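You operate a simulated robot arm through the tools that you are given. There is no shell and no other tool.

You are at the controls of a simulated robot arm. One attempt, no reset.

Task
Stand each marker in the hole of its colour and cap it.
Fine: tips up; the pen cup stays.

Only the result counts: the job must be done as asked and must still hold three seconds after the hand-in. Knocking over, shifting, dropping, spilling or breaking anything else fails it. Lids that push on must go on centred and level and be pressed home; caps that screw on are set level and turned clockwise until they are tight.

Robot
A 7-joint arm with a two-finger parallel gripper, fixed in place. Base frame: the origin is at the foot of the arm, x ahead of it, y to its left, z up; the work surface is at about z = 0.77. Units: m, degrees, N and s.
With the tool pointing down near the work surface it reaches from about 0.3 to 0.7 m from the base axis. Its first joint turns from -66.0 to 66.0 degrees. Payload 1.57 kg.
Tool frame: the origin (TCP) lies between the finger pads and is the grasp point; the fingertips stand 0.03 m ahead of it; z points along the fingers, y is the line along which they close. Largest opening 0.11 m; finger width 0.024, thickness 0.012; the body of the gripper, 0.048 by 0.112 m, starts 0.078 m behind the TCP.
Orientation is told as [roll, pitch, yaw] about the base's x, y, z axes, in that order, counted from this pose: with the fingers straight down and closing along the base's y, the tool's x points along the base's -x, its y along +y and its z along -z.

Tools
- The arm moves only by the tool servo_tool. Its argument "targets" is a list of rows, each a list of 6 numbers: the shift along the tool's x, y, z in m, then the turn, a rotation vector about the tool's x, y, z in degrees. In form: [[dx, dy, dz, rx, ry, rz], ...]. A call has 1 to 20 rows; each row is the pose to reach, as a shift and turn from the pose commanded when the call began, along the tool's axes at that moment. "grip" is the closure, from 0 (fully open) to 1 (shut), set as the call begins (left out, the last holds). A row lasts 0.2 s, in which the tool goes at most 0.05 m and 8.6 degrees; a call with a longer step from one row to the next is refused whole, and so is a gripper value outside its range. Where a pose cannot be reached the arm comes as near as it can. A force on the tool above 40 N (or 10 N above the force at the start of the call, whichever is more), or a blocked arm, ends the call early, and 0.2 s more pass. Each finger travels about 0.108 m/s and halts on what it meets, pressing with about 32 N; the grip force reading is that of the motor and also rises with nothing between the fingers. The clock runs only during rows and for 0.2 s after the last one: add rows that repeat a pose to give the fingers time. It gives the time, the measured TCP pose, the force on the tool (base axes), the opening and the grip force at its end, in the units of the frame above (readings bear some noise), with the torque about the TCP (base axes, N m) and any sound that the robot's microphone picked up, and new pictures: "views" is both (left out), scene, wrist or none.
- Cameras (640 x 400 px; columns grow to the right, rows downward): "scene" is fixed at [0.1847, -0.4032, 1.4223]; the picture's right is [0.66, -0.75, 0.00], its down [-0.39, -0.34, -0.85] and it looks along [0.64, 0.56, -0.52] (base axes); focal length 318 px, centre (320, 200). "wrist" rides on the gripper at [0.07, 0.016, -0.141] in the tool frame; the picture's right is [-0.23, 0.97, 0.00], its down [-0.86, -0.20, -0.48] and it looks along [-0.47, -0.11, 0.88] (tool axes); focal length 222 px, centre (320, 200). There is no depth. A picture from a camera that has moved, and an enlarged one, comes with that camera's place and axes in the base frame and with its lens. The place of the scene camera against the robot may be out by one fixed shift of up to 0.025 m in any direction.
- inspect(camera, box): a new picture of the part [left, top, right, bottom] of that camera's present view, enlarged. The clock stands still meanwhile.
- close_job(): hands the job in; it is judged then, once.

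Nothing tells you positions but the pictures and the camera data. Unless the task says otherwise, let go and move clear before handing in.

The tools are called by a JSON object that holds its "op" and its "data". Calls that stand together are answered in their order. servo_tool: Moves the arm, as the interface text tells. Its arguments: {"type":"object","properties":{"targets":{"type":"array","items":{"type":"array","items":{"type":"number"}}},"grip":{"type":"number"},"views":{"type":"string","enum":["both","scene","wrist","none"]}},"required":["targets"]} The other tools are called the same way: inspect (camera, box) takes an enlarged picture of a part of a camera's view; close_job () hands the job in.

At the start:

```text
clock: 0.0
tool_pos: [0.4549, -0.0855, 1.1767]
ee_rot: [0.0, 0.0, -0.1]
wrist_force: [0.3, -1.0, -0.4]
moment: [0.03, 0.01, -0.02]
opening: 0.11
finger_force: 0.0
```

scene: 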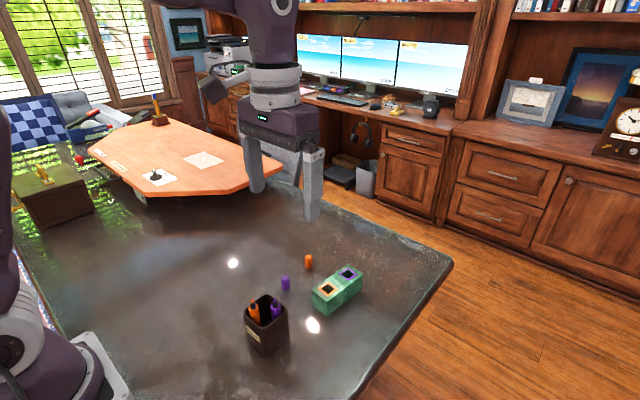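
wrist: 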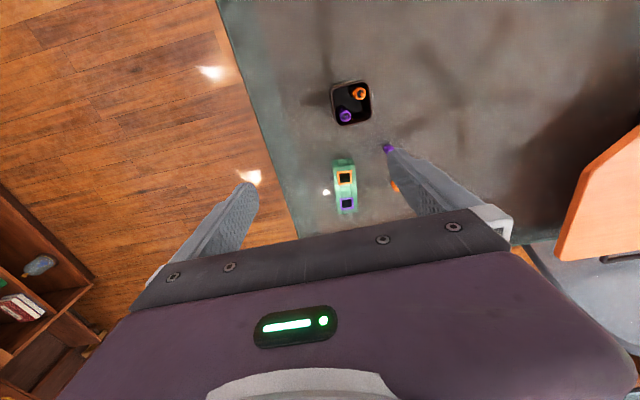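

I see a pen cup with an orange and a purple marker, a green two-hole block (orange and purple hole), and two caps standing on the table. I'll look closer at each before moving.

{"op": "inspect", "data": {"camera": "scene", "box": [230, 240, 390, 360]}}

{"op": "inspect", "data": {"camera": "wrist", "box": [300, 60, 440, 230]}}

```text
3.33 times, centred on (310, 300) of scene
camera zoom: at [0.1847, -0.4032, 1.4223], right [0.66, -0.75, 0.0], down [-0.39, -0.34, -0.85], along [0.64, 0.56, -0.52], focal length 1059 px, centre (353, -133)
```

zoom: 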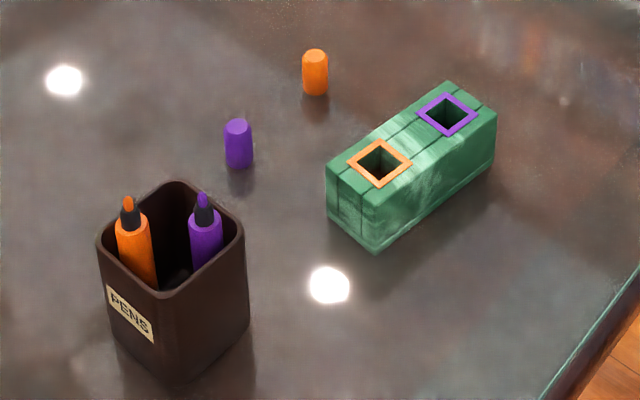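

```text
2.35 times, centred on (370, 145) of wrist
camera zoom: at [0.3844, -0.0704, 1.3188], right [0.23, 0.97, 0.0], down [0.86, -0.2, 0.48], along [0.47, -0.11, -0.88], focal length 523 px, centre (202, 329)
```

zoom: 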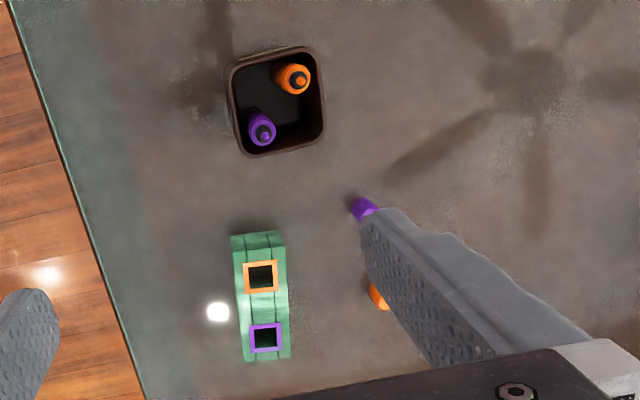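

The cup is at about (0.44, -0.02), the block holes near (0.60, -0.06) and (0.68, -0.07), and the caps near (0.57, 0.05) and (0.675, 0.06). I'll move down over the cup for a close look at the markers.

{"op": "servo_tool", "data": {"targets": [[0.005, 0.015, 0.04, 0, 0, 0], [0.01, 0.03, 0.075, 0, 0, 0], [0.015, 0.045, 0.11, 0, 0, 0], [0.019, 0.0615, 0.137, 0, 0, 0], [0.019, 0.0615, 0.137, 0, 0, 0]], "grip": 0}}

```text
clock: 1.2
tool_pos: [0.4353, -0.0254, 1.0401]
ee_rot: [0.0, 0.1, 0.0]
wrist_force: [-1.4, -0.2, 0.7]
moment: [-0.01, -0.03, -0.02]
opening: 0.11
finger_force: 0.0
camera wrist: at [0.366, -0.0096, 1.1811], right [0.23, 0.97, 0.0], down [0.85, -0.2, 0.48], along [0.47, -0.11, -0.88], focal length 222 px, centre (320, 200)
```

scene: 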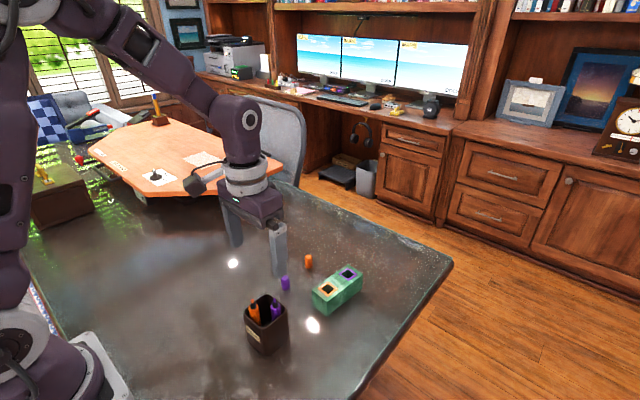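
wrist: 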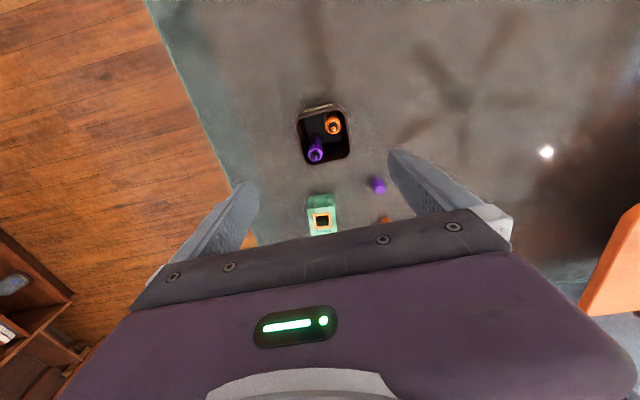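

{"op": "inspect", "data": {"camera": "wrist", "box": [270, 80, 400, 240]}}

{"op": "inspect", "data": {"camera": "scene", "box": [235, 280, 305, 365]}}

{"op": "inspect", "data": {"camera": "scene", "box": [270, 245, 370, 320]}}

```text
2.50 times, centred on (335, 160) of wrist
camera zoom: at [0.366, -0.0096, 1.1811], right [0.23, 0.97, 0.0], down [0.85, -0.2, 0.48], along [0.47, -0.11, -0.88], focal length 555 px, centre (282, 300)
```

zoom: 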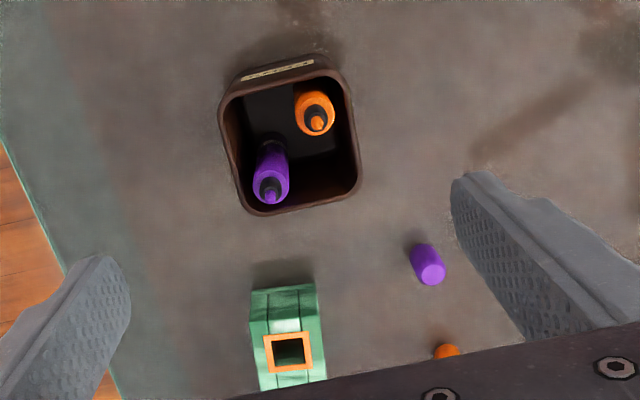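

```text
4.71 times, centred on (270, 322) of scene
camera zoom: at [0.1847, -0.4032, 1.4223], right [0.66, -0.75, 0.0], down [-0.39, -0.34, -0.85], along [0.64, 0.56, -0.52], focal length 1495 px, centre (555, -376)
```

zoom: 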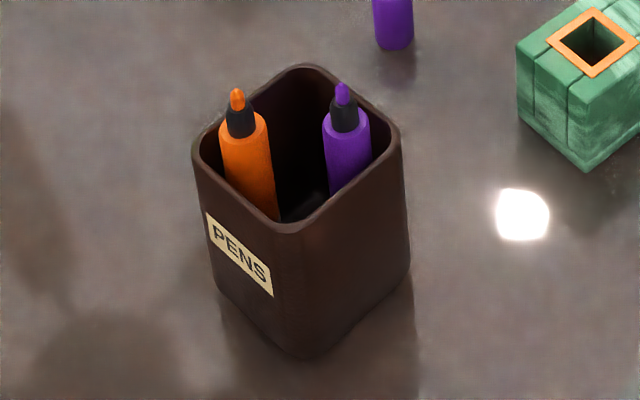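

```text
5.33 times, centred on (320, 282) of scene
camera zoom: at [0.1847, -0.4032, 1.4223], right [0.66, -0.75, 0.0], down [-0.39, -0.34, -0.85], along [0.64, 0.56, -0.52], focal length 1695 px, centre (320, -240)
```

zoom: 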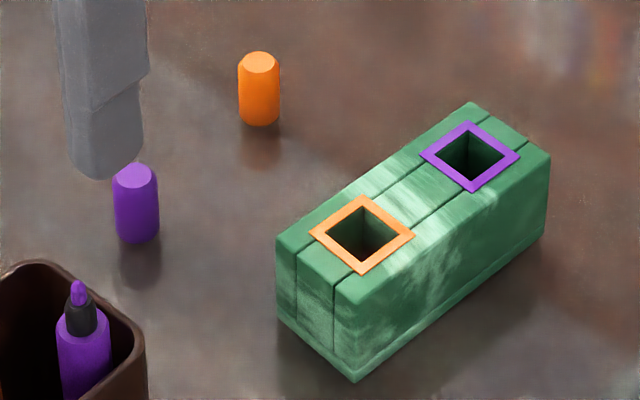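

The markers lean in the cup with their tips about 0.04–0.05 above a rim at roughly z 0.85. I'll tilt the wrist camera to see them more from the side and measure the lean.

{"op": "servo_tool", "data": {"targets": [[0.019, 0, 0.0, 0, -7.5, 0], [0.038, 0, 0.02, 0, -15, 0], [0.057, 0, 0.04, 0, -22.5, 0], [0.075, 0, 0.06, 0, -30, 0], [0.075, 0, 0.07, 0, -30, 0]]}}

```text
clock: 2.4
tool_pos: [0.3967, -0.0103, 0.9807]
ee_rot: [0.2, -26.5, 1.6]
wrist_force: [-0.4, -0.7, 0.6]
moment: [0.0, -0.01, 0.0]
opening: 0.1102
finger_force: 0.1
out of reach, approached as far as the arm can: row 3, 4, 5
camera wrist: at [0.271, 0.0005, 1.0778], right [0.18, 0.98, 0.11], down [0.56, -0.19, 0.81], along [0.81, -0.08, -0.58], focal length 222 px, centre (320, 200)
```

scene: 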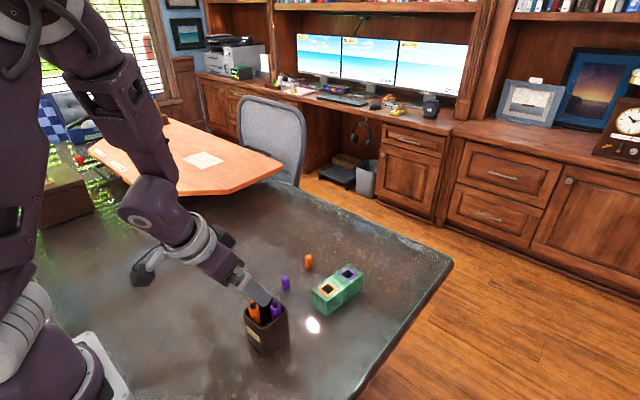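
wrist: 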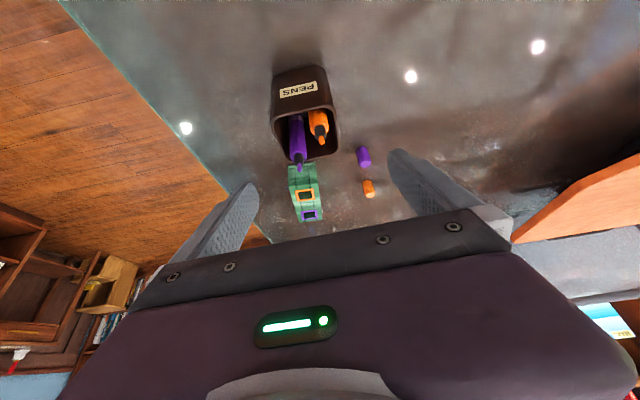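

{"op": "inspect", "data": {"camera": "wrist", "box": [255, 55, 385, 235]}}

{"op": "inspect", "data": {"camera": "wrist", "box": [265, 60, 350, 175]}}

```text
2.22 times, centred on (320, 145) of wrist
camera zoom: at [0.271, 0.0005, 1.0778], right [0.18, 0.98, 0.11], down [0.56, -0.19, 0.81], along [0.81, -0.08, -0.58], focal length 494 px, centre (320, 322)
```

zoom: 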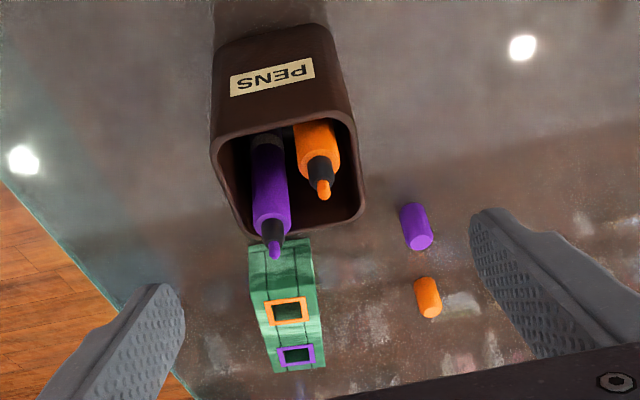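

```text
3.48 times, centred on (308, 118) of wrist
camera zoom: at [0.271, 0.0005, 1.0778], right [0.18, 0.98, 0.11], down [0.56, -0.19, 0.81], along [0.81, -0.08, -0.58], focal length 773 px, centre (364, 487)
```

zoom: 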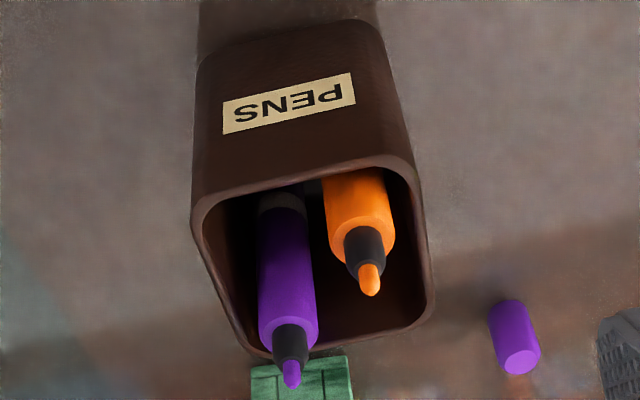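

The side view shows both markers standing near-vertical in opposite corners of the cup, tips up. I'll level the tool again above the cup and then yaw for a view from another side.

{"op": "servo_tool", "data": {"targets": [[-0.02, 0.0, 0.0, 0, 7.5, 0], [-0.04, 0.0, 0.0, 0, 15, 0], [-0.06, 0.003, 0.005, 0, 22.5, 0], [-0.08, 0.005, 0.0115, 0, 30, 0], [-0.08, 0.005, 0.0115, 0, 30, 0]]}}

```text
clock: 3.6
tool_pos: [0.475, -0.0037, 1.0077]
ee_rot: [0.4, 3.6, 1.7]
wrist_force: [-0.3, -0.4, 0.7]
moment: [0.0, -0.01, 0.0]
opening: 0.1101
finger_force: 0.1
out of reach, approached as far as the arm can: row 1
camera wrist: at [0.4131, 0.0087, 1.1538], right [0.2, 0.98, -0.01], down [0.89, -0.18, 0.42], along [0.41, -0.09, -0.91], focal length 222 px, centre (320, 200)
```

scene: 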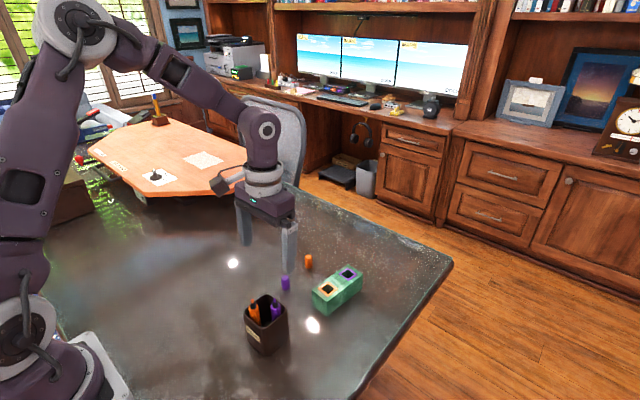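
wrist: 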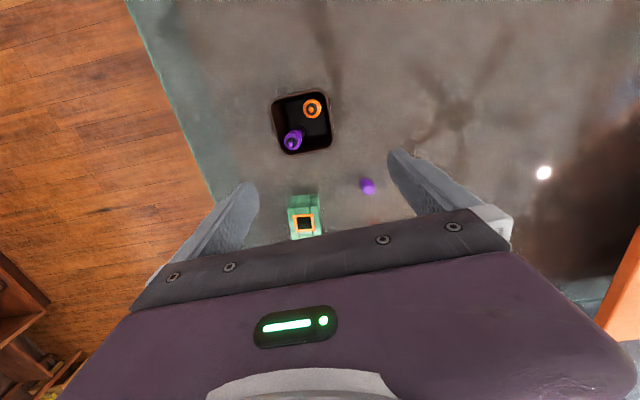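

{"op": "inspect", "data": {"camera": "wrist", "box": [255, 75, 355, 170]}}

{"op": "servo_tool", "data": {"targets": [[0.01, -0.004, 0.01, 0, -3.6, -5.5], [0.02, -0.008, 0.025, 0, -3.6, -13], [0.025, -0.012, 0.035, -0.2, -3.6, -21], [0.03, -0.016, 0.04, -0.3, -3.6, -29], [0.035, -0.016, 0.045, -0.4, -3.6, -37], [0.04, -0.016, 0.05, -0.4, -3.6, -45], [0.04, -0.016, 0.05, -0.4, -3.6, -45]]}}

```text
4.21 times, centred on (305, 122) of wrist
camera zoom: at [0.4131, 0.0087, 1.1538], right [0.2, 0.98, -0.01], down [0.89, -0.18, 0.42], along [0.41, -0.09, -0.91], focal length 935 px, centre (383, 526)
```

zoom: 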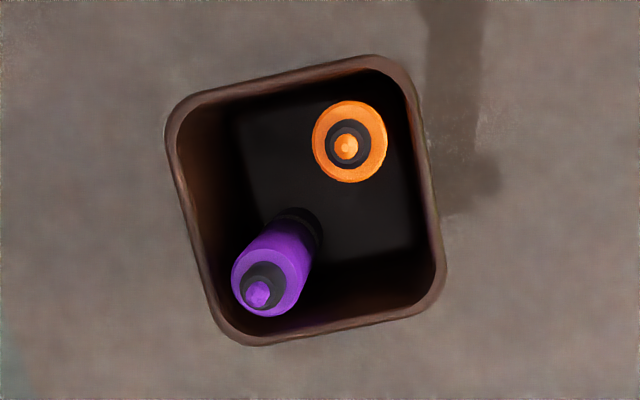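

```text
clock: 5.2
tool_pos: [0.4315, -0.0197, 0.96]
ee_rot: [1.8, -1.2, 46.7]
wrist_force: [0.0, -0.3, 0.1]
moment: [-0.01, 0.0, -0.02]
opening: 0.11
finger_force: 0.0
camera wrist: at [0.3729, -0.0662, 1.1008], right [-0.55, 0.83, 0.03], down [0.73, 0.47, 0.49], along [0.39, 0.3, -0.87], focal length 222 px, centre (320, 200)
```

scene: 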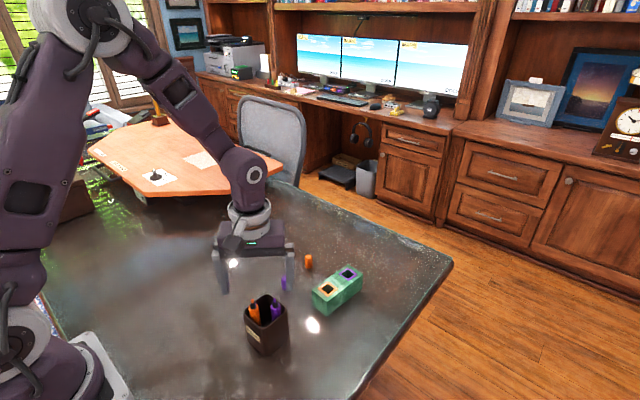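
wrist: 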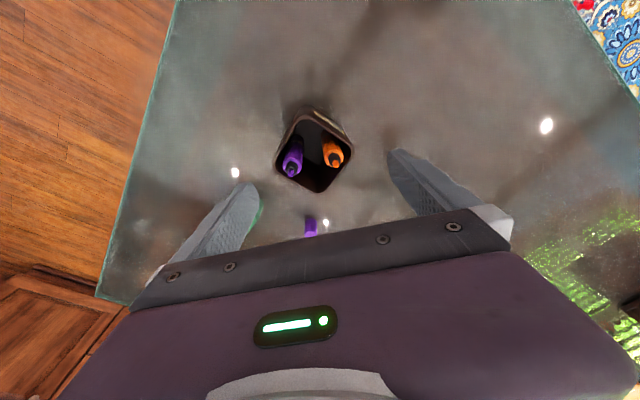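

{"op": "inspect", "data": {"camera": "wrist", "box": [265, 95, 365, 200]}}

```text
3.81 times, centred on (315, 148) of wrist
camera zoom: at [0.3729, -0.0662, 1.1008], right [-0.55, 0.83, 0.03], down [0.73, 0.47, 0.49], along [0.39, 0.3, -0.87], focal length 846 px, centre (339, 400)
```

zoom: 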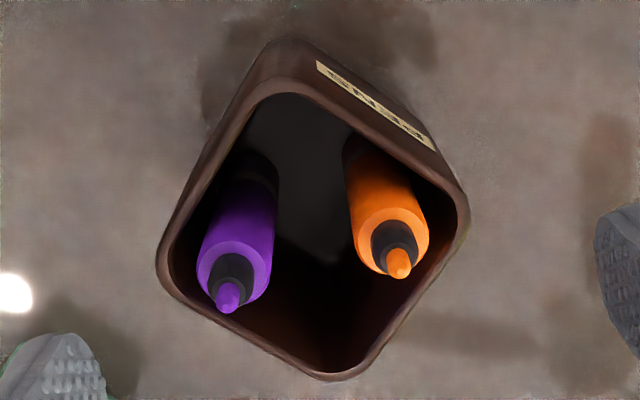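

Both markers stand upright in the cup: orange at about (0.423, -0.005), purple at (0.456, -0.037), tips z≈0.895, cup rim z≈0.858. I'll square the gripper up and centre it above the orange marker.

{"op": "servo_tool", "data": {"targets": [[-0.001, 0.003, 0, 0, 0, 8], [-0.002, 0.006, 0, 0, 0, 16], [-0.003, 0.009, 0, 0, 0, 24], [-0.004, 0.012, 0, 0, 0, 32], [-0.005, 0.016, 0, 0, 0, 40], [-0.005, 0.0163, 0, 0, 0, 46.7], [-0.005, 0.0163, 0, 0, 0, 46.7]]}}

```text
clock: 6.8
tool_pos: [0.4222, -0.0056, 0.9605]
ee_rot: [2.2, 0.4, -0.1]
wrist_force: [-0.3, -0.2, 0.0]
moment: [-0.02, 0.01, 0.01]
opening: 0.1099
finger_force: 0.1
camera wrist: at [0.3545, 0.0049, 1.1037], right [0.23, 0.97, 0.03], down [0.86, -0.22, 0.46], along [0.46, -0.08, -0.89], focal length 222 px, centre (320, 200)
```

scene: 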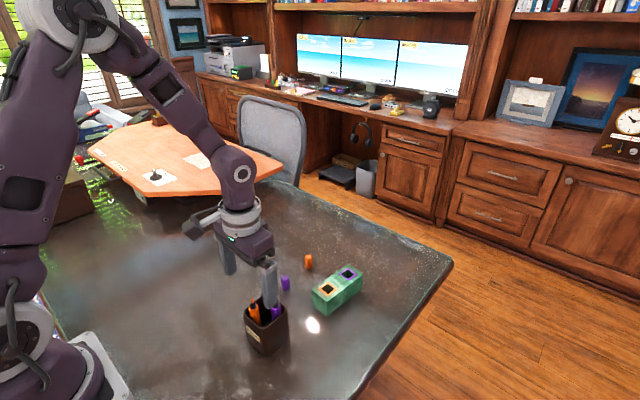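
wrist: 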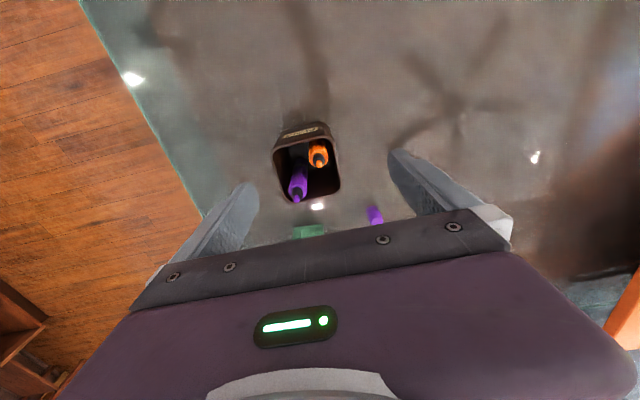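

{"op": "servo_tool", "data": {"targets": [[0, 0, 0.01, 2.2, -0.4, -0.1], [0, 0.0006, 0.025, 2.2, -0.4, -0.1], [0, 0.0006, 0.025, 2.2, -0.4, -0.1]], "views": "none"}}

{"op": "inspect", "data": {"camera": "wrist", "box": [220, 100, 420, 240]}}

{"op": "inspect", "data": {"camera": "scene", "box": [200, 250, 310, 360]}}

```text
clock: 7.6
tool_pos: [0.4228, -0.0036, 0.9352]
ee_rot: [-0.1, 0.1, 0.0]
wrist_force: [-0.1, -0.9, 0.4]
moment: [0.05, 0.01, -0.02]
opening: 0.1098
finger_force: 0.1
```

```text
2.86 times, centred on (320, 170) of wrist
camera zoom: at [0.353, 0.0119, 1.0778], right [0.23, 0.97, 0.0], down [0.86, -0.2, 0.48], along [0.47, -0.11, -0.88], focal length 635 px, centre (320, 286)
```

zoom: 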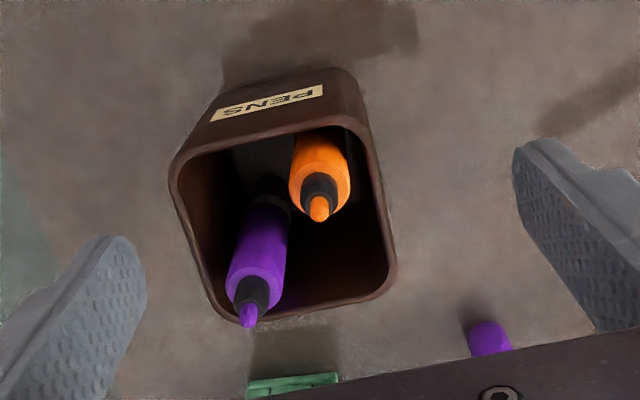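

```text
3.64 times, centred on (255, 305) of scene
camera zoom: at [0.1847, -0.4032, 1.4223], right [0.66, -0.75, 0.0], down [-0.39, -0.34, -0.85], along [0.64, 0.56, -0.52], focal length 1155 px, centre (556, -182)
```

zoom: 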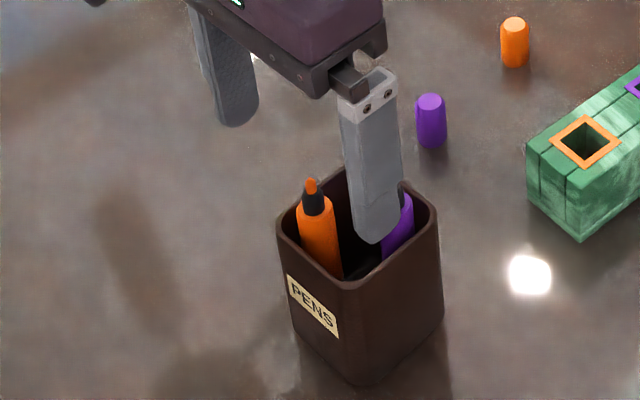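

The orange marker sits at about (0.4235, -0.005). I'll pre-close the fingers to about 0.034, centre, and descend towards the rim carefully.

{"op": "servo_tool", "data": {"targets": [[-0.0007, -0.0014, 0, 0, 0, 0], [-0.0007, -0.0014, 0, 0, 0, 0], [-0.0007, -0.0014, 0, 0, 0, 0], [-0.0007, -0.0014, 0.0, 0, 0, 0]], "grip": 0.69, "views": "none"}}

{"op": "inspect", "data": {"camera": "wrist", "box": [220, 100, 420, 240]}}

```text
clock: 8.6
tool_pos: [0.4236, -0.005, 0.9349]
ee_rot: [-0.1, 0.1, 0.1]
wrist_force: [-0.9, 0.6, -1.1]
moment: [-0.02, 0.0, -0.01]
opening: 0.0341
finger_force: 0.1
```

```text
2.86 times, centred on (320, 170) of wrist
camera zoom: at [0.3536, 0.0104, 1.0778], right [0.23, 0.97, 0.0], down [0.86, -0.2, 0.48], along [0.47, -0.11, -0.88], focal length 635 px, centre (320, 286)
```

zoom: 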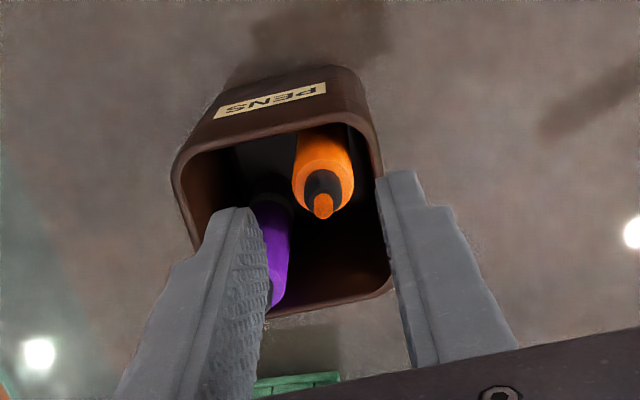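

{"op": "servo_tool", "data": {"targets": [[0, 0, 0.015, 0, 0, 0], [0, 0, 0.03, 0, 0, 0], [0, 0, 0.036, 0, 0, 0], [0, 0, 0.039, 0, 0, 0], [0, 0, 0.039, 0, 0, 0]], "views": "none"}}

{"op": "inspect", "data": {"camera": "wrist", "box": [240, 120, 400, 230]}}

{"op": "inspect", "data": {"camera": "scene", "box": [210, 270, 310, 360]}}

```text
clock: 9.8
tool_pos: [0.4255, -0.0049, 0.8948]
ee_rot: [-0.1, 0.1, 0.1]
wrist_force: [0.3, -0.4, -0.2]
moment: [0.01, 0.01, -0.02]
opening: 0.0339
finger_force: 0.1
```

```text
3.64 times, centred on (320, 175) of wrist
camera zoom: at [0.354, 0.0104, 1.0385], right [0.23, 0.97, 0.0], down [0.86, -0.2, 0.48], along [0.46, -0.11, -0.88], focal length 808 px, centre (320, 291)
```

zoom: 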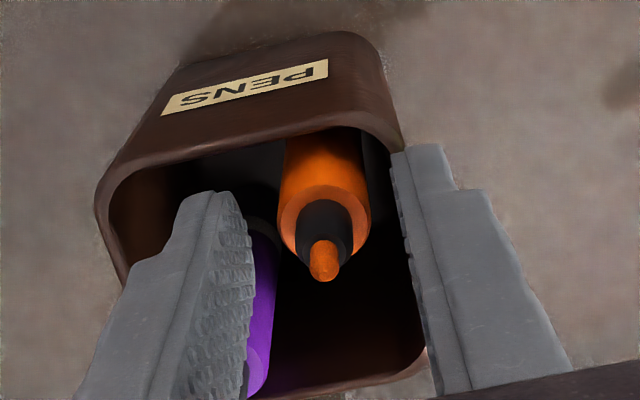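

```text
4.44 times, centred on (260, 315) of scene
camera zoom: at [0.1847, -0.4032, 1.4223], right [0.66, -0.75, 0.0], down [-0.39, -0.34, -0.85], along [0.64, 0.56, -0.52], focal length 1412 px, centre (587, -311)
```

zoom: 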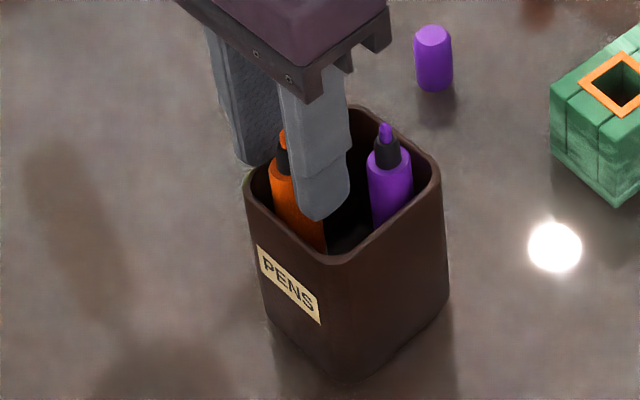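

The fingertips are about at z 0.865 with the marker centred between them. I'll creep down in 1 mm steps, watching the force for rim contact.

{"op": "servo_tool", "data": {"targets": [[-0.001, 0, 0.001, 0, 0, 0], [-0.001, 0, 0.002, 0, 0, 0], [-0.001, 0, 0.003, 0, 0, 0]], "views": "none"}}

{"op": "inspect", "data": {"camera": "scene", "box": [225, 290, 295, 345]}}

```text
clock: 10.7
tool_pos: [0.4247, -0.0038, 0.8954]
ee_rot: [-0.1, 0.0, 0.1]
wrist_force: [-3.5, -0.6, 16.4]
moment: [0.29, 0.15, 0.04]
opening: 0.0339
finger_force: 0.1
stopped in row 3: the force on the tool passed its limit at 43 N (the readings are from after the stop); the commanded pose is now the measured one
```

```text
7.27 times, centred on (260, 318) of scene
camera zoom: at [0.1844, -0.4032, 1.4223], right [0.66, -0.75, 0.0], down [-0.39, -0.34, -0.85], along [0.64, 0.56, -0.52], focal length 2311 px, centre (756, -654)
```

zoom: 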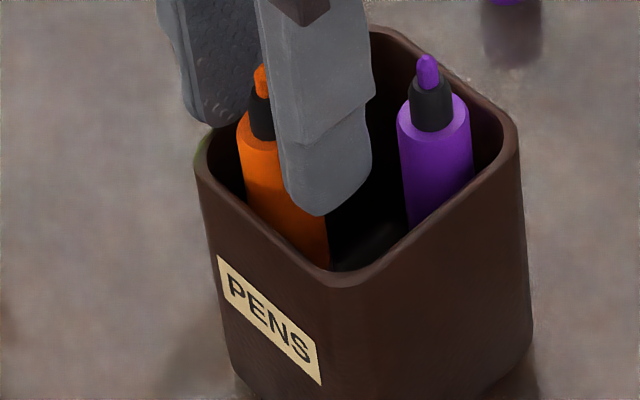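

I felt the rim at a TCP height of about 0.895 (rim z≈0.865). I'll back off just above it, check the force has gone, and then close on the top of the barrel.

{"op": "servo_tool", "data": {"targets": [[0, -0.0012, -0.0015, 0, 0, 0], [0, -0.0012, -0.0015, 0, 0, 0]], "views": "none"}}

{"op": "inspect", "data": {"camera": "wrist", "box": [240, 120, 400, 230]}}

```text
clock: 11.2
tool_pos: [0.4249, -0.0052, 0.896]
ee_rot: [-0.1, -0.1, 0.1]
wrist_force: [0.2, 0.4, 0.3]
moment: [0.02, 0.0, -0.01]
opening: 0.0341
finger_force: 0.1
```

```text
3.64 times, centred on (320, 175) of wrist
camera zoom: at [0.3551, 0.0092, 1.0379], right [0.23, 0.97, 0.0], down [0.86, -0.2, 0.48], along [0.47, -0.11, -0.88], focal length 808 px, centre (320, 291)
```

zoom: 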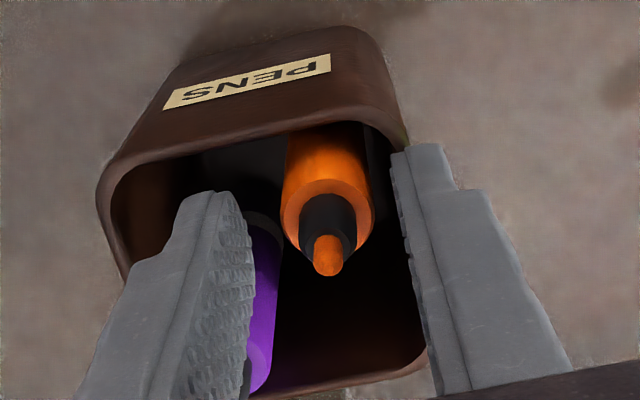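

{"op": "servo_tool", "data": {"targets": [[0, 0, 0, 0, 0, 0], [0, 0, 0, 0, 0, 0], [0, 0, 0, 0, 0, 0]], "grip": 1, "views": "none"}}

{"op": "inspect", "data": {"camera": "wrist", "box": [240, 120, 400, 230]}}

{"op": "inspect", "data": {"camera": "scene", "box": [225, 290, 295, 345]}}

```text
clock: 12.1
tool_pos: [0.4253, -0.007, 0.8958]
ee_rot: [-0.1, 0.0, 0.2]
wrist_force: [0.0, 0.2, 0.0]
moment: [-0.01, 0.0, -0.03]
opening: 0.0189
finger_force: 32.0
```

```text
3.64 times, centred on (320, 175) of wrist
camera zoom: at [0.3551, 0.0092, 1.038], right [0.23, 0.97, 0.0], down [0.86, -0.2, 0.48], along [0.47, -0.11, -0.88], focal length 808 px, centre (320, 291)
```

zoom: 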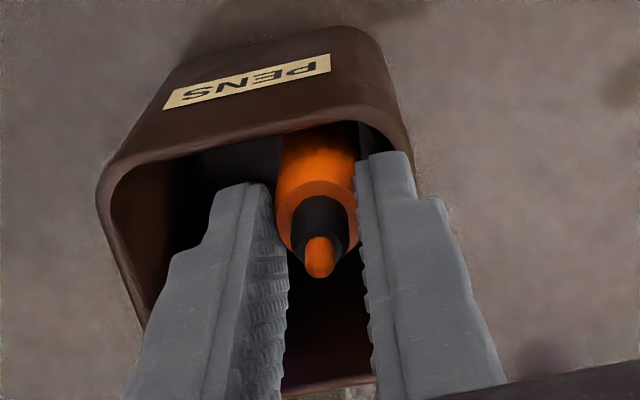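

```text
7.27 times, centred on (260, 318) of scene
camera zoom: at [0.1847, -0.4032, 1.4223], right [0.66, -0.75, 0.0], down [-0.39, -0.34, -0.85], along [0.64, 0.56, -0.52], focal length 2311 px, centre (756, -654)
```

zoom: 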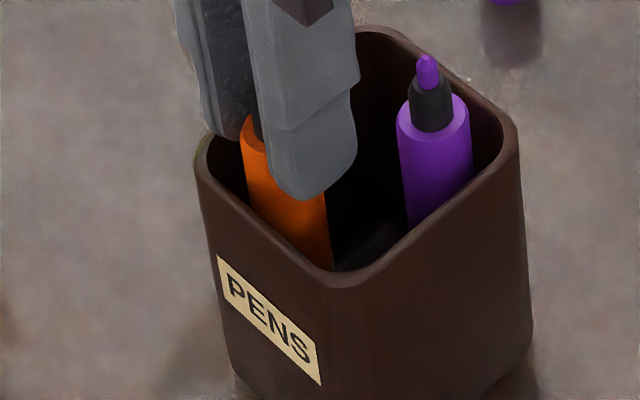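

Gripped at opening 0.019. I'll lift slowly, straight up.

{"op": "servo_tool", "data": {"targets": [[0, 0, -0.005, 0, 0, 0], [0, 0, -0.015, 0, 0, 0], [0, 0, -0.025, 0, 0, 0]], "views": "none"}}

{"op": "inspect", "data": {"camera": "scene", "box": [215, 270, 300, 350]}}

```text
clock: 12.8
tool_pos: [0.4249, -0.0062, 0.9215]
ee_rot: [-0.2, 0.0, 0.1]
wrist_force: [-0.5, 0.2, 0.0]
moment: [0.0, 0.02, 0.02]
opening: 0.0188
finger_force: 31.6
```

```text
5.00 times, centred on (258, 310) of scene
camera zoom: at [0.1847, -0.4032, 1.4223], right [0.66, -0.75, 0.0], down [-0.39, -0.34, -0.85], along [0.64, 0.56, -0.52], focal length 1589 px, centre (632, -350)
```

zoom: 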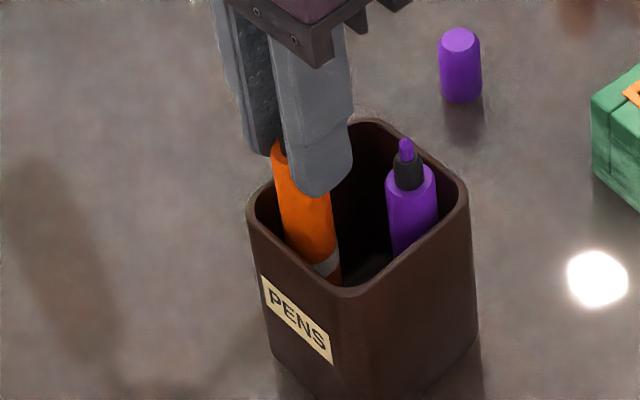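

The marker is coming up with the gripper. I'll continue lifting clear of the cup.

{"op": "servo_tool", "data": {"targets": [[0, 0, -0.015, 0, 0, 0], [0, 0, -0.035, 0, 0, 0], [0, 0, -0.06, 0, 0, 0], [0, 0, -0.085, 0, 0, 0], [0, 0, -0.11, 0, 0, 0], [0, 0, -0.12, 0, 0, 0], [0, 0, -0.12, 0, 0, 0]]}}

{"op": "inspect", "data": {"camera": "wrist", "box": [240, 120, 400, 230]}}

{"op": "inspect", "data": {"camera": "scene", "box": [200, 220, 320, 360]}}

```text
clock: 14.4
tool_pos: [0.4248, -0.0056, 1.0415]
ee_rot: [-0.1, 0.0, 0.1]
wrist_force: [0.0, 0.3, -0.6]
moment: [0.02, 0.01, 0.0]
opening: 0.0186
finger_force: 32.0
camera wrist: at [0.3549, 0.0091, 1.1829], right [0.23, 0.97, 0.0], down [0.85, -0.2, 0.48], along [0.47, -0.11, -0.88], focal length 222 px, centre (320, 200)
```

scene: 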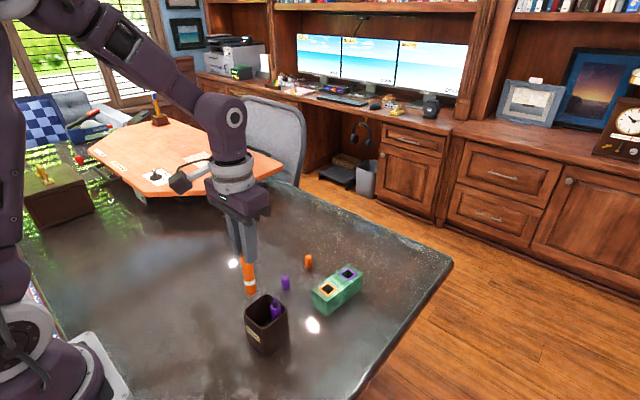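
wrist: 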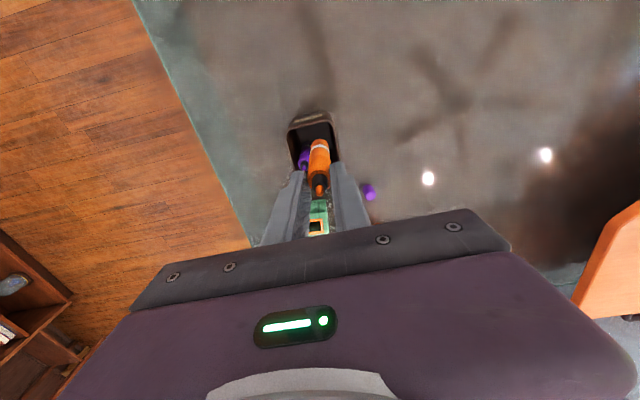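

```text
3.64 times, centred on (320, 175) of wrist
camera zoom: at [0.3549, 0.0091, 1.1829], right [0.23, 0.97, 0.0], down [0.85, -0.2, 0.48], along [0.47, -0.11, -0.88], focal length 808 px, centre (320, 291)
```

zoom: 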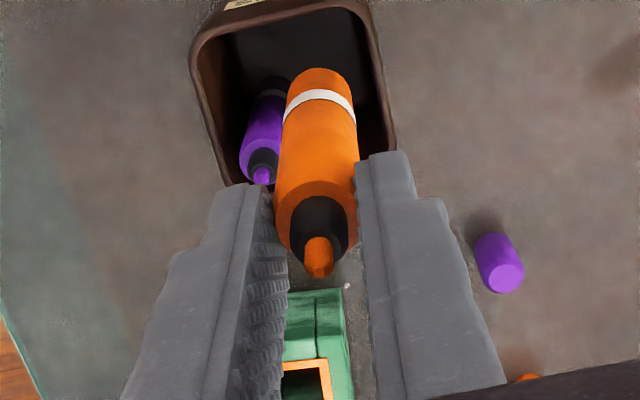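

```text
2.86 times, centred on (260, 290) of scene
camera zoom: at [0.1847, -0.4032, 1.4223], right [0.66, -0.75, 0.0], down [-0.39, -0.34, -0.85], along [0.64, 0.56, -0.52], focal length 908 px, centre (491, -57)
```

zoom: 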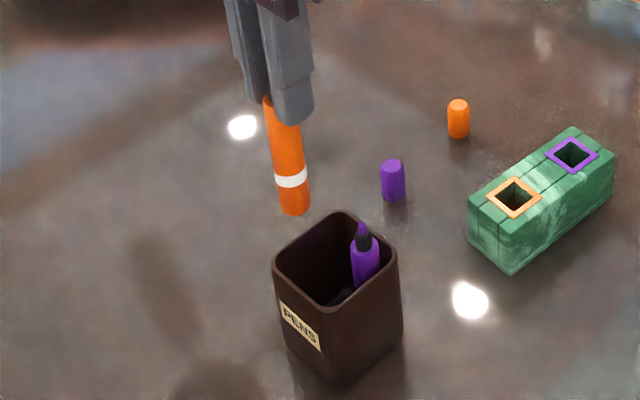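

The orange marker hangs nearly vertical in the grip. The orange hole is triangulated at (0.600, -0.060), with the block top at z≈0.825; I'm moving above it.

{"op": "servo_tool", "data": {"targets": [[-0.035, -0.011, 0, 0, 0, 0], [-0.075, -0.023, 0, 0, 0, 0], [-0.115, -0.035, 0, 0, 0, 0], [-0.15, -0.046, 0, 0, 0, 0], [-0.17, -0.0525, 0, 0, 0, 0], [-0.1745, -0.0542, 0, 0, 0, 0], [-0.1745, -0.0542, 0, 0, 0, 0]]}}

{"op": "inspect", "data": {"camera": "wrist", "box": [240, 100, 400, 220]}}

{"op": "inspect", "data": {"camera": "scene", "box": [270, 200, 390, 320]}}

```text
clock: 16.1
tool_pos: [0.6005, -0.0582, 1.0399]
ee_rot: [-0.2, -0.1, 0.2]
wrist_force: [-0.8, -0.4, -0.3]
moment: [-0.02, 0.0, 0.02]
opening: 0.0187
finger_force: 31.9
camera wrist: at [0.5302, -0.0442, 1.1832], right [0.23, 0.97, 0.0], down [0.86, -0.2, 0.48], along [0.47, -0.11, -0.88], focal length 222 px, centre (320, 200)
```

scene: 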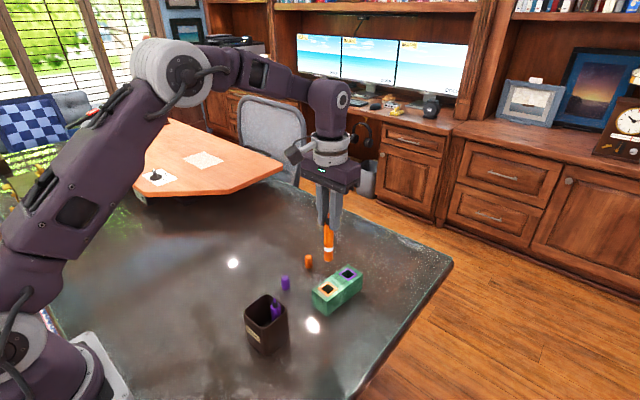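
wrist: 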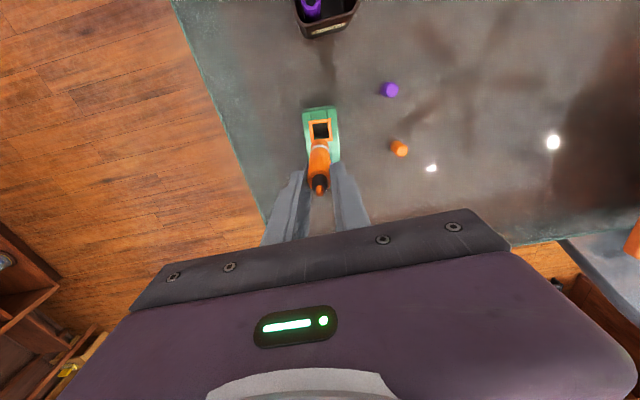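

```text
3.33 times, centred on (320, 160) of wrist
camera zoom: at [0.5302, -0.0442, 1.1832], right [0.23, 0.97, 0.0], down [0.86, -0.2, 0.48], along [0.47, -0.11, -0.88], focal length 740 px, centre (320, 333)
```

zoom: 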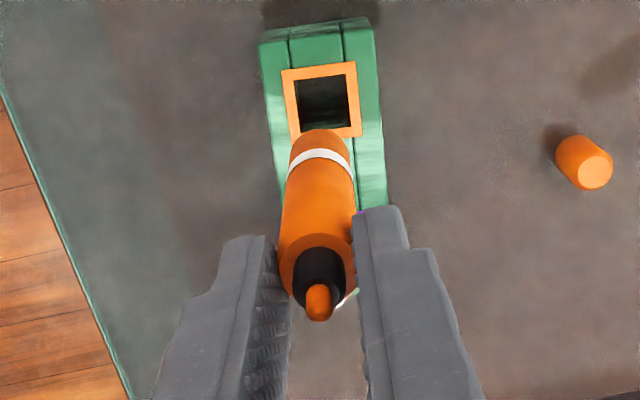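

```text
3.33 times, centred on (330, 260) of scene
camera zoom: at [0.1847, -0.4032, 1.4223], right [0.66, -0.75, 0.0], down [-0.39, -0.34, -0.85], along [0.64, 0.56, -0.52], focal length 1059 px, centre (287, 0)
```

zoom: 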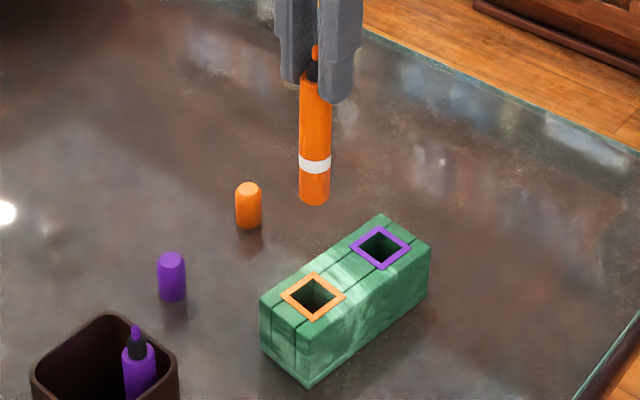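

The hole measures about 24 mm across, the marker about 19 mm, and they're aligned to within about 1 mm. I'll descend until the tail is just above the block and check again.

{"op": "servo_tool", "data": {"targets": [[0, -0.0005, 0.025, 0, 0, 0], [0, -0.0005, 0.05, 0, 0, 0], [0, -0.0005, 0.07, 0, 0, 0], [0, -0.0005, 0.08, 0, 0, 0], [0, -0.0005, 0.08, 0, 0, 0]], "views": "none"}}

{"op": "inspect", "data": {"camera": "wrist", "box": [250, 90, 390, 200]}}

{"op": "inspect", "data": {"camera": "scene", "box": [290, 230, 380, 320]}}

```text
clock: 17.2
tool_pos: [0.6004, -0.0604, 0.9607]
ee_rot: [-0.1, 0.0, 0.1]
wrist_force: [0.4, -0.7, -0.1]
moment: [0.01, 0.05, -0.01]
opening: 0.0189
finger_force: 32.3
```

```text
3.64 times, centred on (320, 145) of wrist
camera zoom: at [0.53, -0.0453, 1.1028], right [0.23, 0.97, 0.0], down [0.86, -0.2, 0.48], along [0.47, -0.11, -0.88], focal length 808 px, centre (320, 400)
```

zoom: 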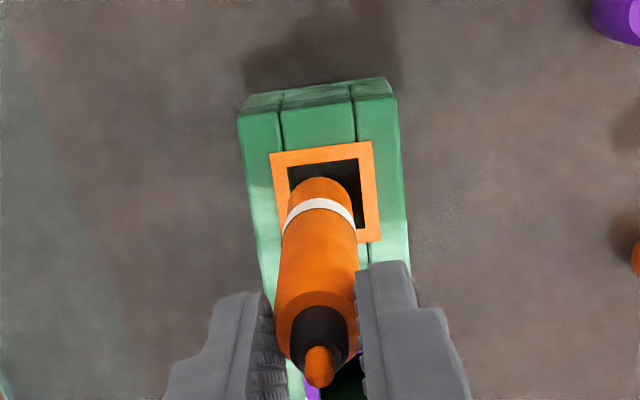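

```text
4.44 times, centred on (335, 275) of scene
camera zoom: at [0.1847, -0.4032, 1.4223], right [0.66, -0.75, 0.0], down [-0.39, -0.34, -0.85], along [0.64, 0.56, -0.52], focal length 1412 px, centre (253, -133)
```

zoom: 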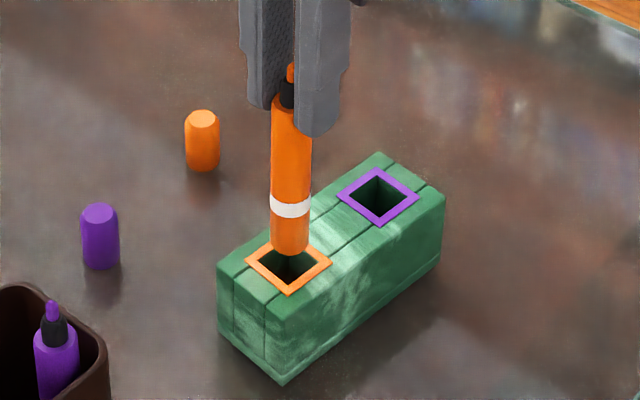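

The tail looks about 2 mm short in y relative to the hole centre; I'll correct by (+1, +2) mm and lower gradually into the hole.

{"op": "servo_tool", "data": {"targets": [[-0.001, 0.002, 0.0, 0, 0, 0], [-0.001, 0.002, 0.008, 0, 0, 0], [-0.001, 0.002, 0.013, 0, 0, 0], [-0.001, 0.002, 0.017, 0, 0, 0], [-0.001, 0.002, 0.021, 0, 0, 0], [-0.001, 0.002, 0.025, 0, 0, 0]], "views": "none"}}

{"op": "inspect", "data": {"camera": "wrist", "box": [250, 90, 390, 200]}}

{"op": "inspect", "data": {"camera": "scene", "box": [290, 230, 380, 320]}}

```text
clock: 18.6
tool_pos: [0.6005, -0.0576, 0.9373]
ee_rot: [-0.1, 0.0, 0.1]
wrist_force: [-0.3, 0.7, -1.3]
moment: [0.03, 0.0, -0.02]
opening: 0.0187
finger_force: 32.0
```

```text
3.64 times, centred on (320, 145) of wrist
camera zoom: at [0.531, -0.0433, 1.0787], right [0.23, 0.97, 0.0], down [0.85, -0.2, 0.48], along [0.47, -0.11, -0.88], focal length 808 px, centre (320, 400)
```

zoom: 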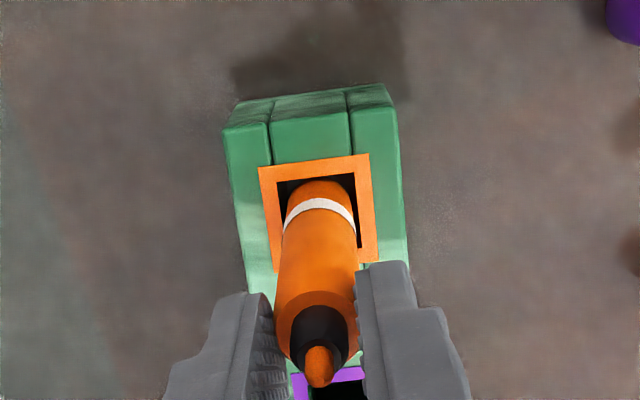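

```text
4.44 times, centred on (335, 275) of scene
camera zoom: at [0.1847, -0.4032, 1.4223], right [0.66, -0.75, 0.0], down [-0.39, -0.34, -0.85], along [0.64, 0.56, -0.52], focal length 1412 px, centre (253, -133)
```

zoom: 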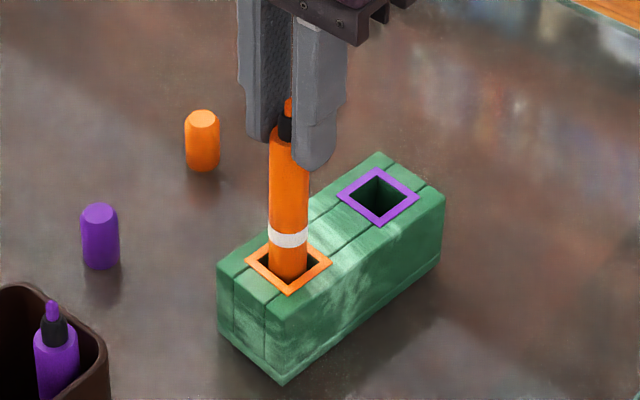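

The tail is entering the hole, centred and without contact force. I'll continue down.

{"op": "servo_tool", "data": {"targets": [[0, 0, 0.005, 0, 0, 0], [0, 0, 0.01, 0, 0, 0], [0, 0, 0.014, 0, 0, 0], [0, 0, 0.018, 0, 0, 0], [0, 0, 0.021, 0, 0, 0], [0, 0, 0.024, 0, 0, 0]], "views": "none"}}

{"op": "inspect", "data": {"camera": "scene", "box": [290, 230, 380, 320]}}

```text
clock: 20.1
tool_pos: [0.6016, -0.0592, 0.9129]
ee_rot: [-0.1, 0.0, 0.0]
wrist_force: [0.2, 0.0, -0.9]
moment: [-0.02, 0.01, 0.05]
opening: 0.0184
finger_force: 31.6
```

```text
4.44 times, centred on (335, 275) of scene
camera zoom: at [0.1847, -0.4032, 1.4223], right [0.66, -0.75, 0.0], down [-0.39, -0.34, -0.85], along [0.64, 0.56, -0.52], focal length 1412 px, centre (253, -133)
```

zoom: 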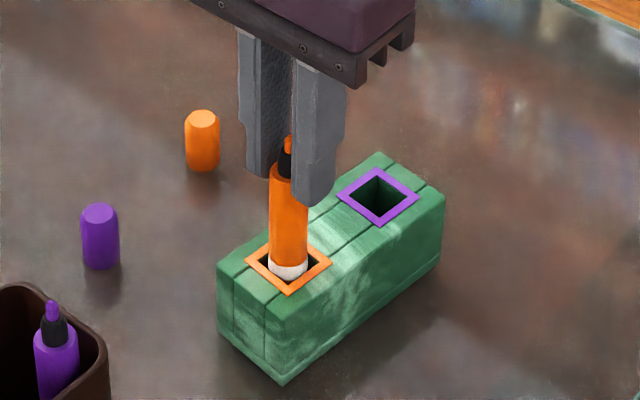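

{"op": "servo_tool", "data": {"targets": [[0, 0, 0.002, 0, 0, 0], [0, 0, 0.004, 0, 0, 0], [0, 0, 0.006, 0, 0, 0], [0, 0, 0.008, 0, 0, 0], [0, 0, 0.009, 0, 0, 0], [0, 0, 0.01, 0, 0, 0], [0, 0, 0.011, 0, 0, 0], [0, 0, 0.012, 0, 0, 0]], "views": "none"}}

{"op": "inspect", "data": {"camera": "scene", "box": [290, 230, 380, 320]}}

```text
clock: 21.9
tool_pos: [0.6006, -0.0577, 0.9002]
ee_rot: [-0.2, -0.1, 0.2]
wrist_force: [-0.6, -0.3, -0.6]
moment: [-0.01, -0.01, -0.04]
opening: 0.0187
finger_force: 31.8
```

```text
4.44 times, centred on (335, 275) of scene
camera zoom: at [0.1847, -0.4032, 1.4223], right [0.66, -0.75, 0.0], down [-0.39, -0.34, -0.85], along [0.64, 0.56, -0.52], focal length 1412 px, centre (253, -133)
```

zoom: 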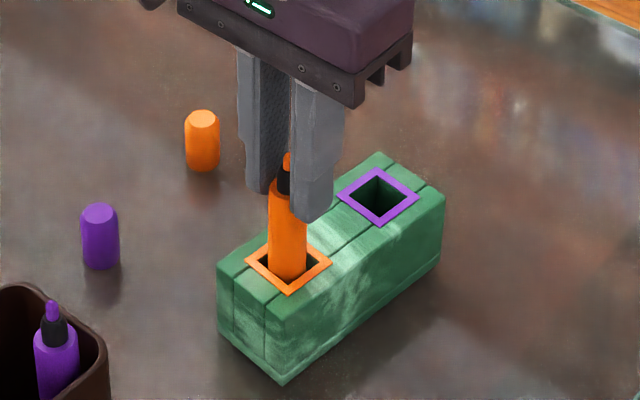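

{"op": "servo_tool", "data": {"targets": [[0, 0, 0.001, 0, 0, 0], [0, 0, 0.002, 0, 0, 0], [0, 0, 0.003, 0, 0, 0], [0, 0, 0.004, 0, 0, 0], [0, 0, 0.005, 0, 0, 0], [0, 0, 0.006, 0, 0, 0], [0, 0, 0.007, 0, 0, 0], [0, 0, 0.008, 0, 0, 0]], "views": "none"}}

{"op": "inspect", "data": {"camera": "scene", "box": [290, 230, 380, 320]}}

```text
clock: 23.6
tool_pos: [0.5991, -0.0587, 0.8917]
ee_rot: [-0.1, -0.1, 0.1]
wrist_force: [0.4, -0.2, 23.5]
moment: [0.44, -0.14, 0.0]
opening: 0.0186
finger_force: 31.9
```

```text
4.44 times, centred on (335, 275) of scene
camera zoom: at [0.1843, -0.4031, 1.4223], right [0.66, -0.75, 0.0], down [-0.39, -0.34, -0.85], along [0.64, 0.56, -0.52], focal length 1412 px, centre (253, -133)
```

zoom: 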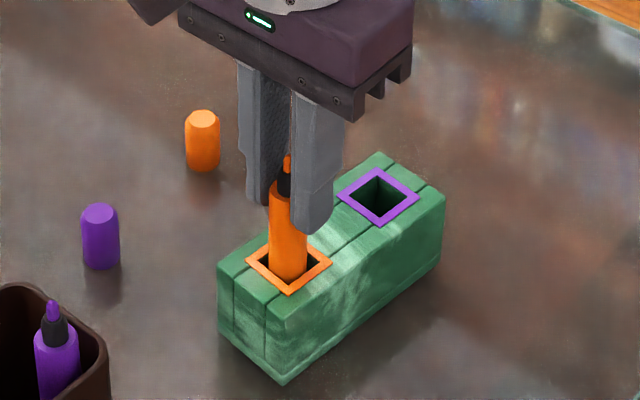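

The marker has bottomed in the hole (about 23 N). I'll relieve the press and release.

{"op": "servo_tool", "data": {"targets": [[0, 0, -0.001, 0, 0, 0], [0, 0, -0.001, 0, 0, 0]], "views": "none"}}

{"op": "servo_tool", "data": {"targets": [[0, 0, 0, 0, 0, 0], [0, 0, 0, 0, 0, 0]], "grip": 0.55, "views": "none"}}

{"op": "inspect", "data": {"camera": "wrist", "box": [250, 100, 390, 240]}}

{"op": "inspect", "data": {"camera": "scene", "box": [290, 230, 380, 320]}}

```text
clock: 24.2
tool_pos: [0.5992, -0.0586, 0.893]
ee_rot: [-0.1, 0.0, 0.0]
wrist_force: [0.9, 0.0, 1.5]
moment: [-0.06, -0.09, 0.03]
opening: 0.0189
finger_force: 32.2
```

```text
clock: 24.9
tool_pos: [0.601, -0.0573, 0.8926]
ee_rot: [-0.1, 0.0, 0.1]
wrist_force: [-0.1, 0.2, 0.6]
moment: [0.0, 0.0, 0.01]
opening: 0.0494
finger_force: 0.1
```

```text
2.86 times, centred on (320, 170) of wrist
camera zoom: at [0.5307, -0.043, 1.0352], right [0.23, 0.97, 0.0], down [0.86, -0.2, 0.48], along [0.47, -0.11, -0.88], focal length 635 px, centre (320, 286)
```

zoom: 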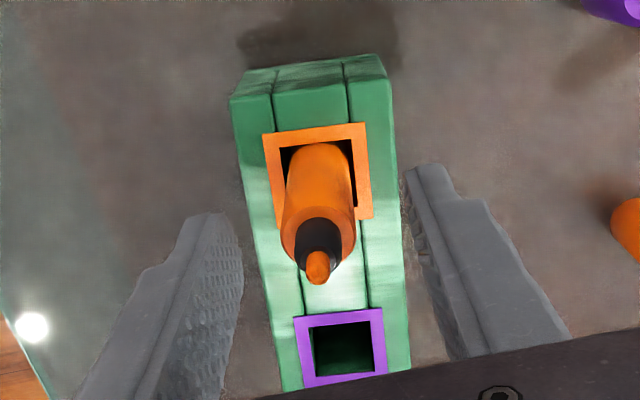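

```text
4.44 times, centred on (335, 275) of scene
camera zoom: at [0.1847, -0.4032, 1.4223], right [0.66, -0.75, 0.0], down [-0.39, -0.34, -0.85], along [0.64, 0.56, -0.52], focal length 1412 px, centre (253, -133)
```

zoom: 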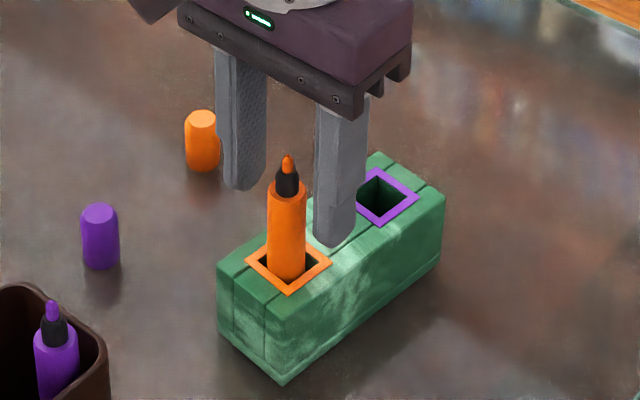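

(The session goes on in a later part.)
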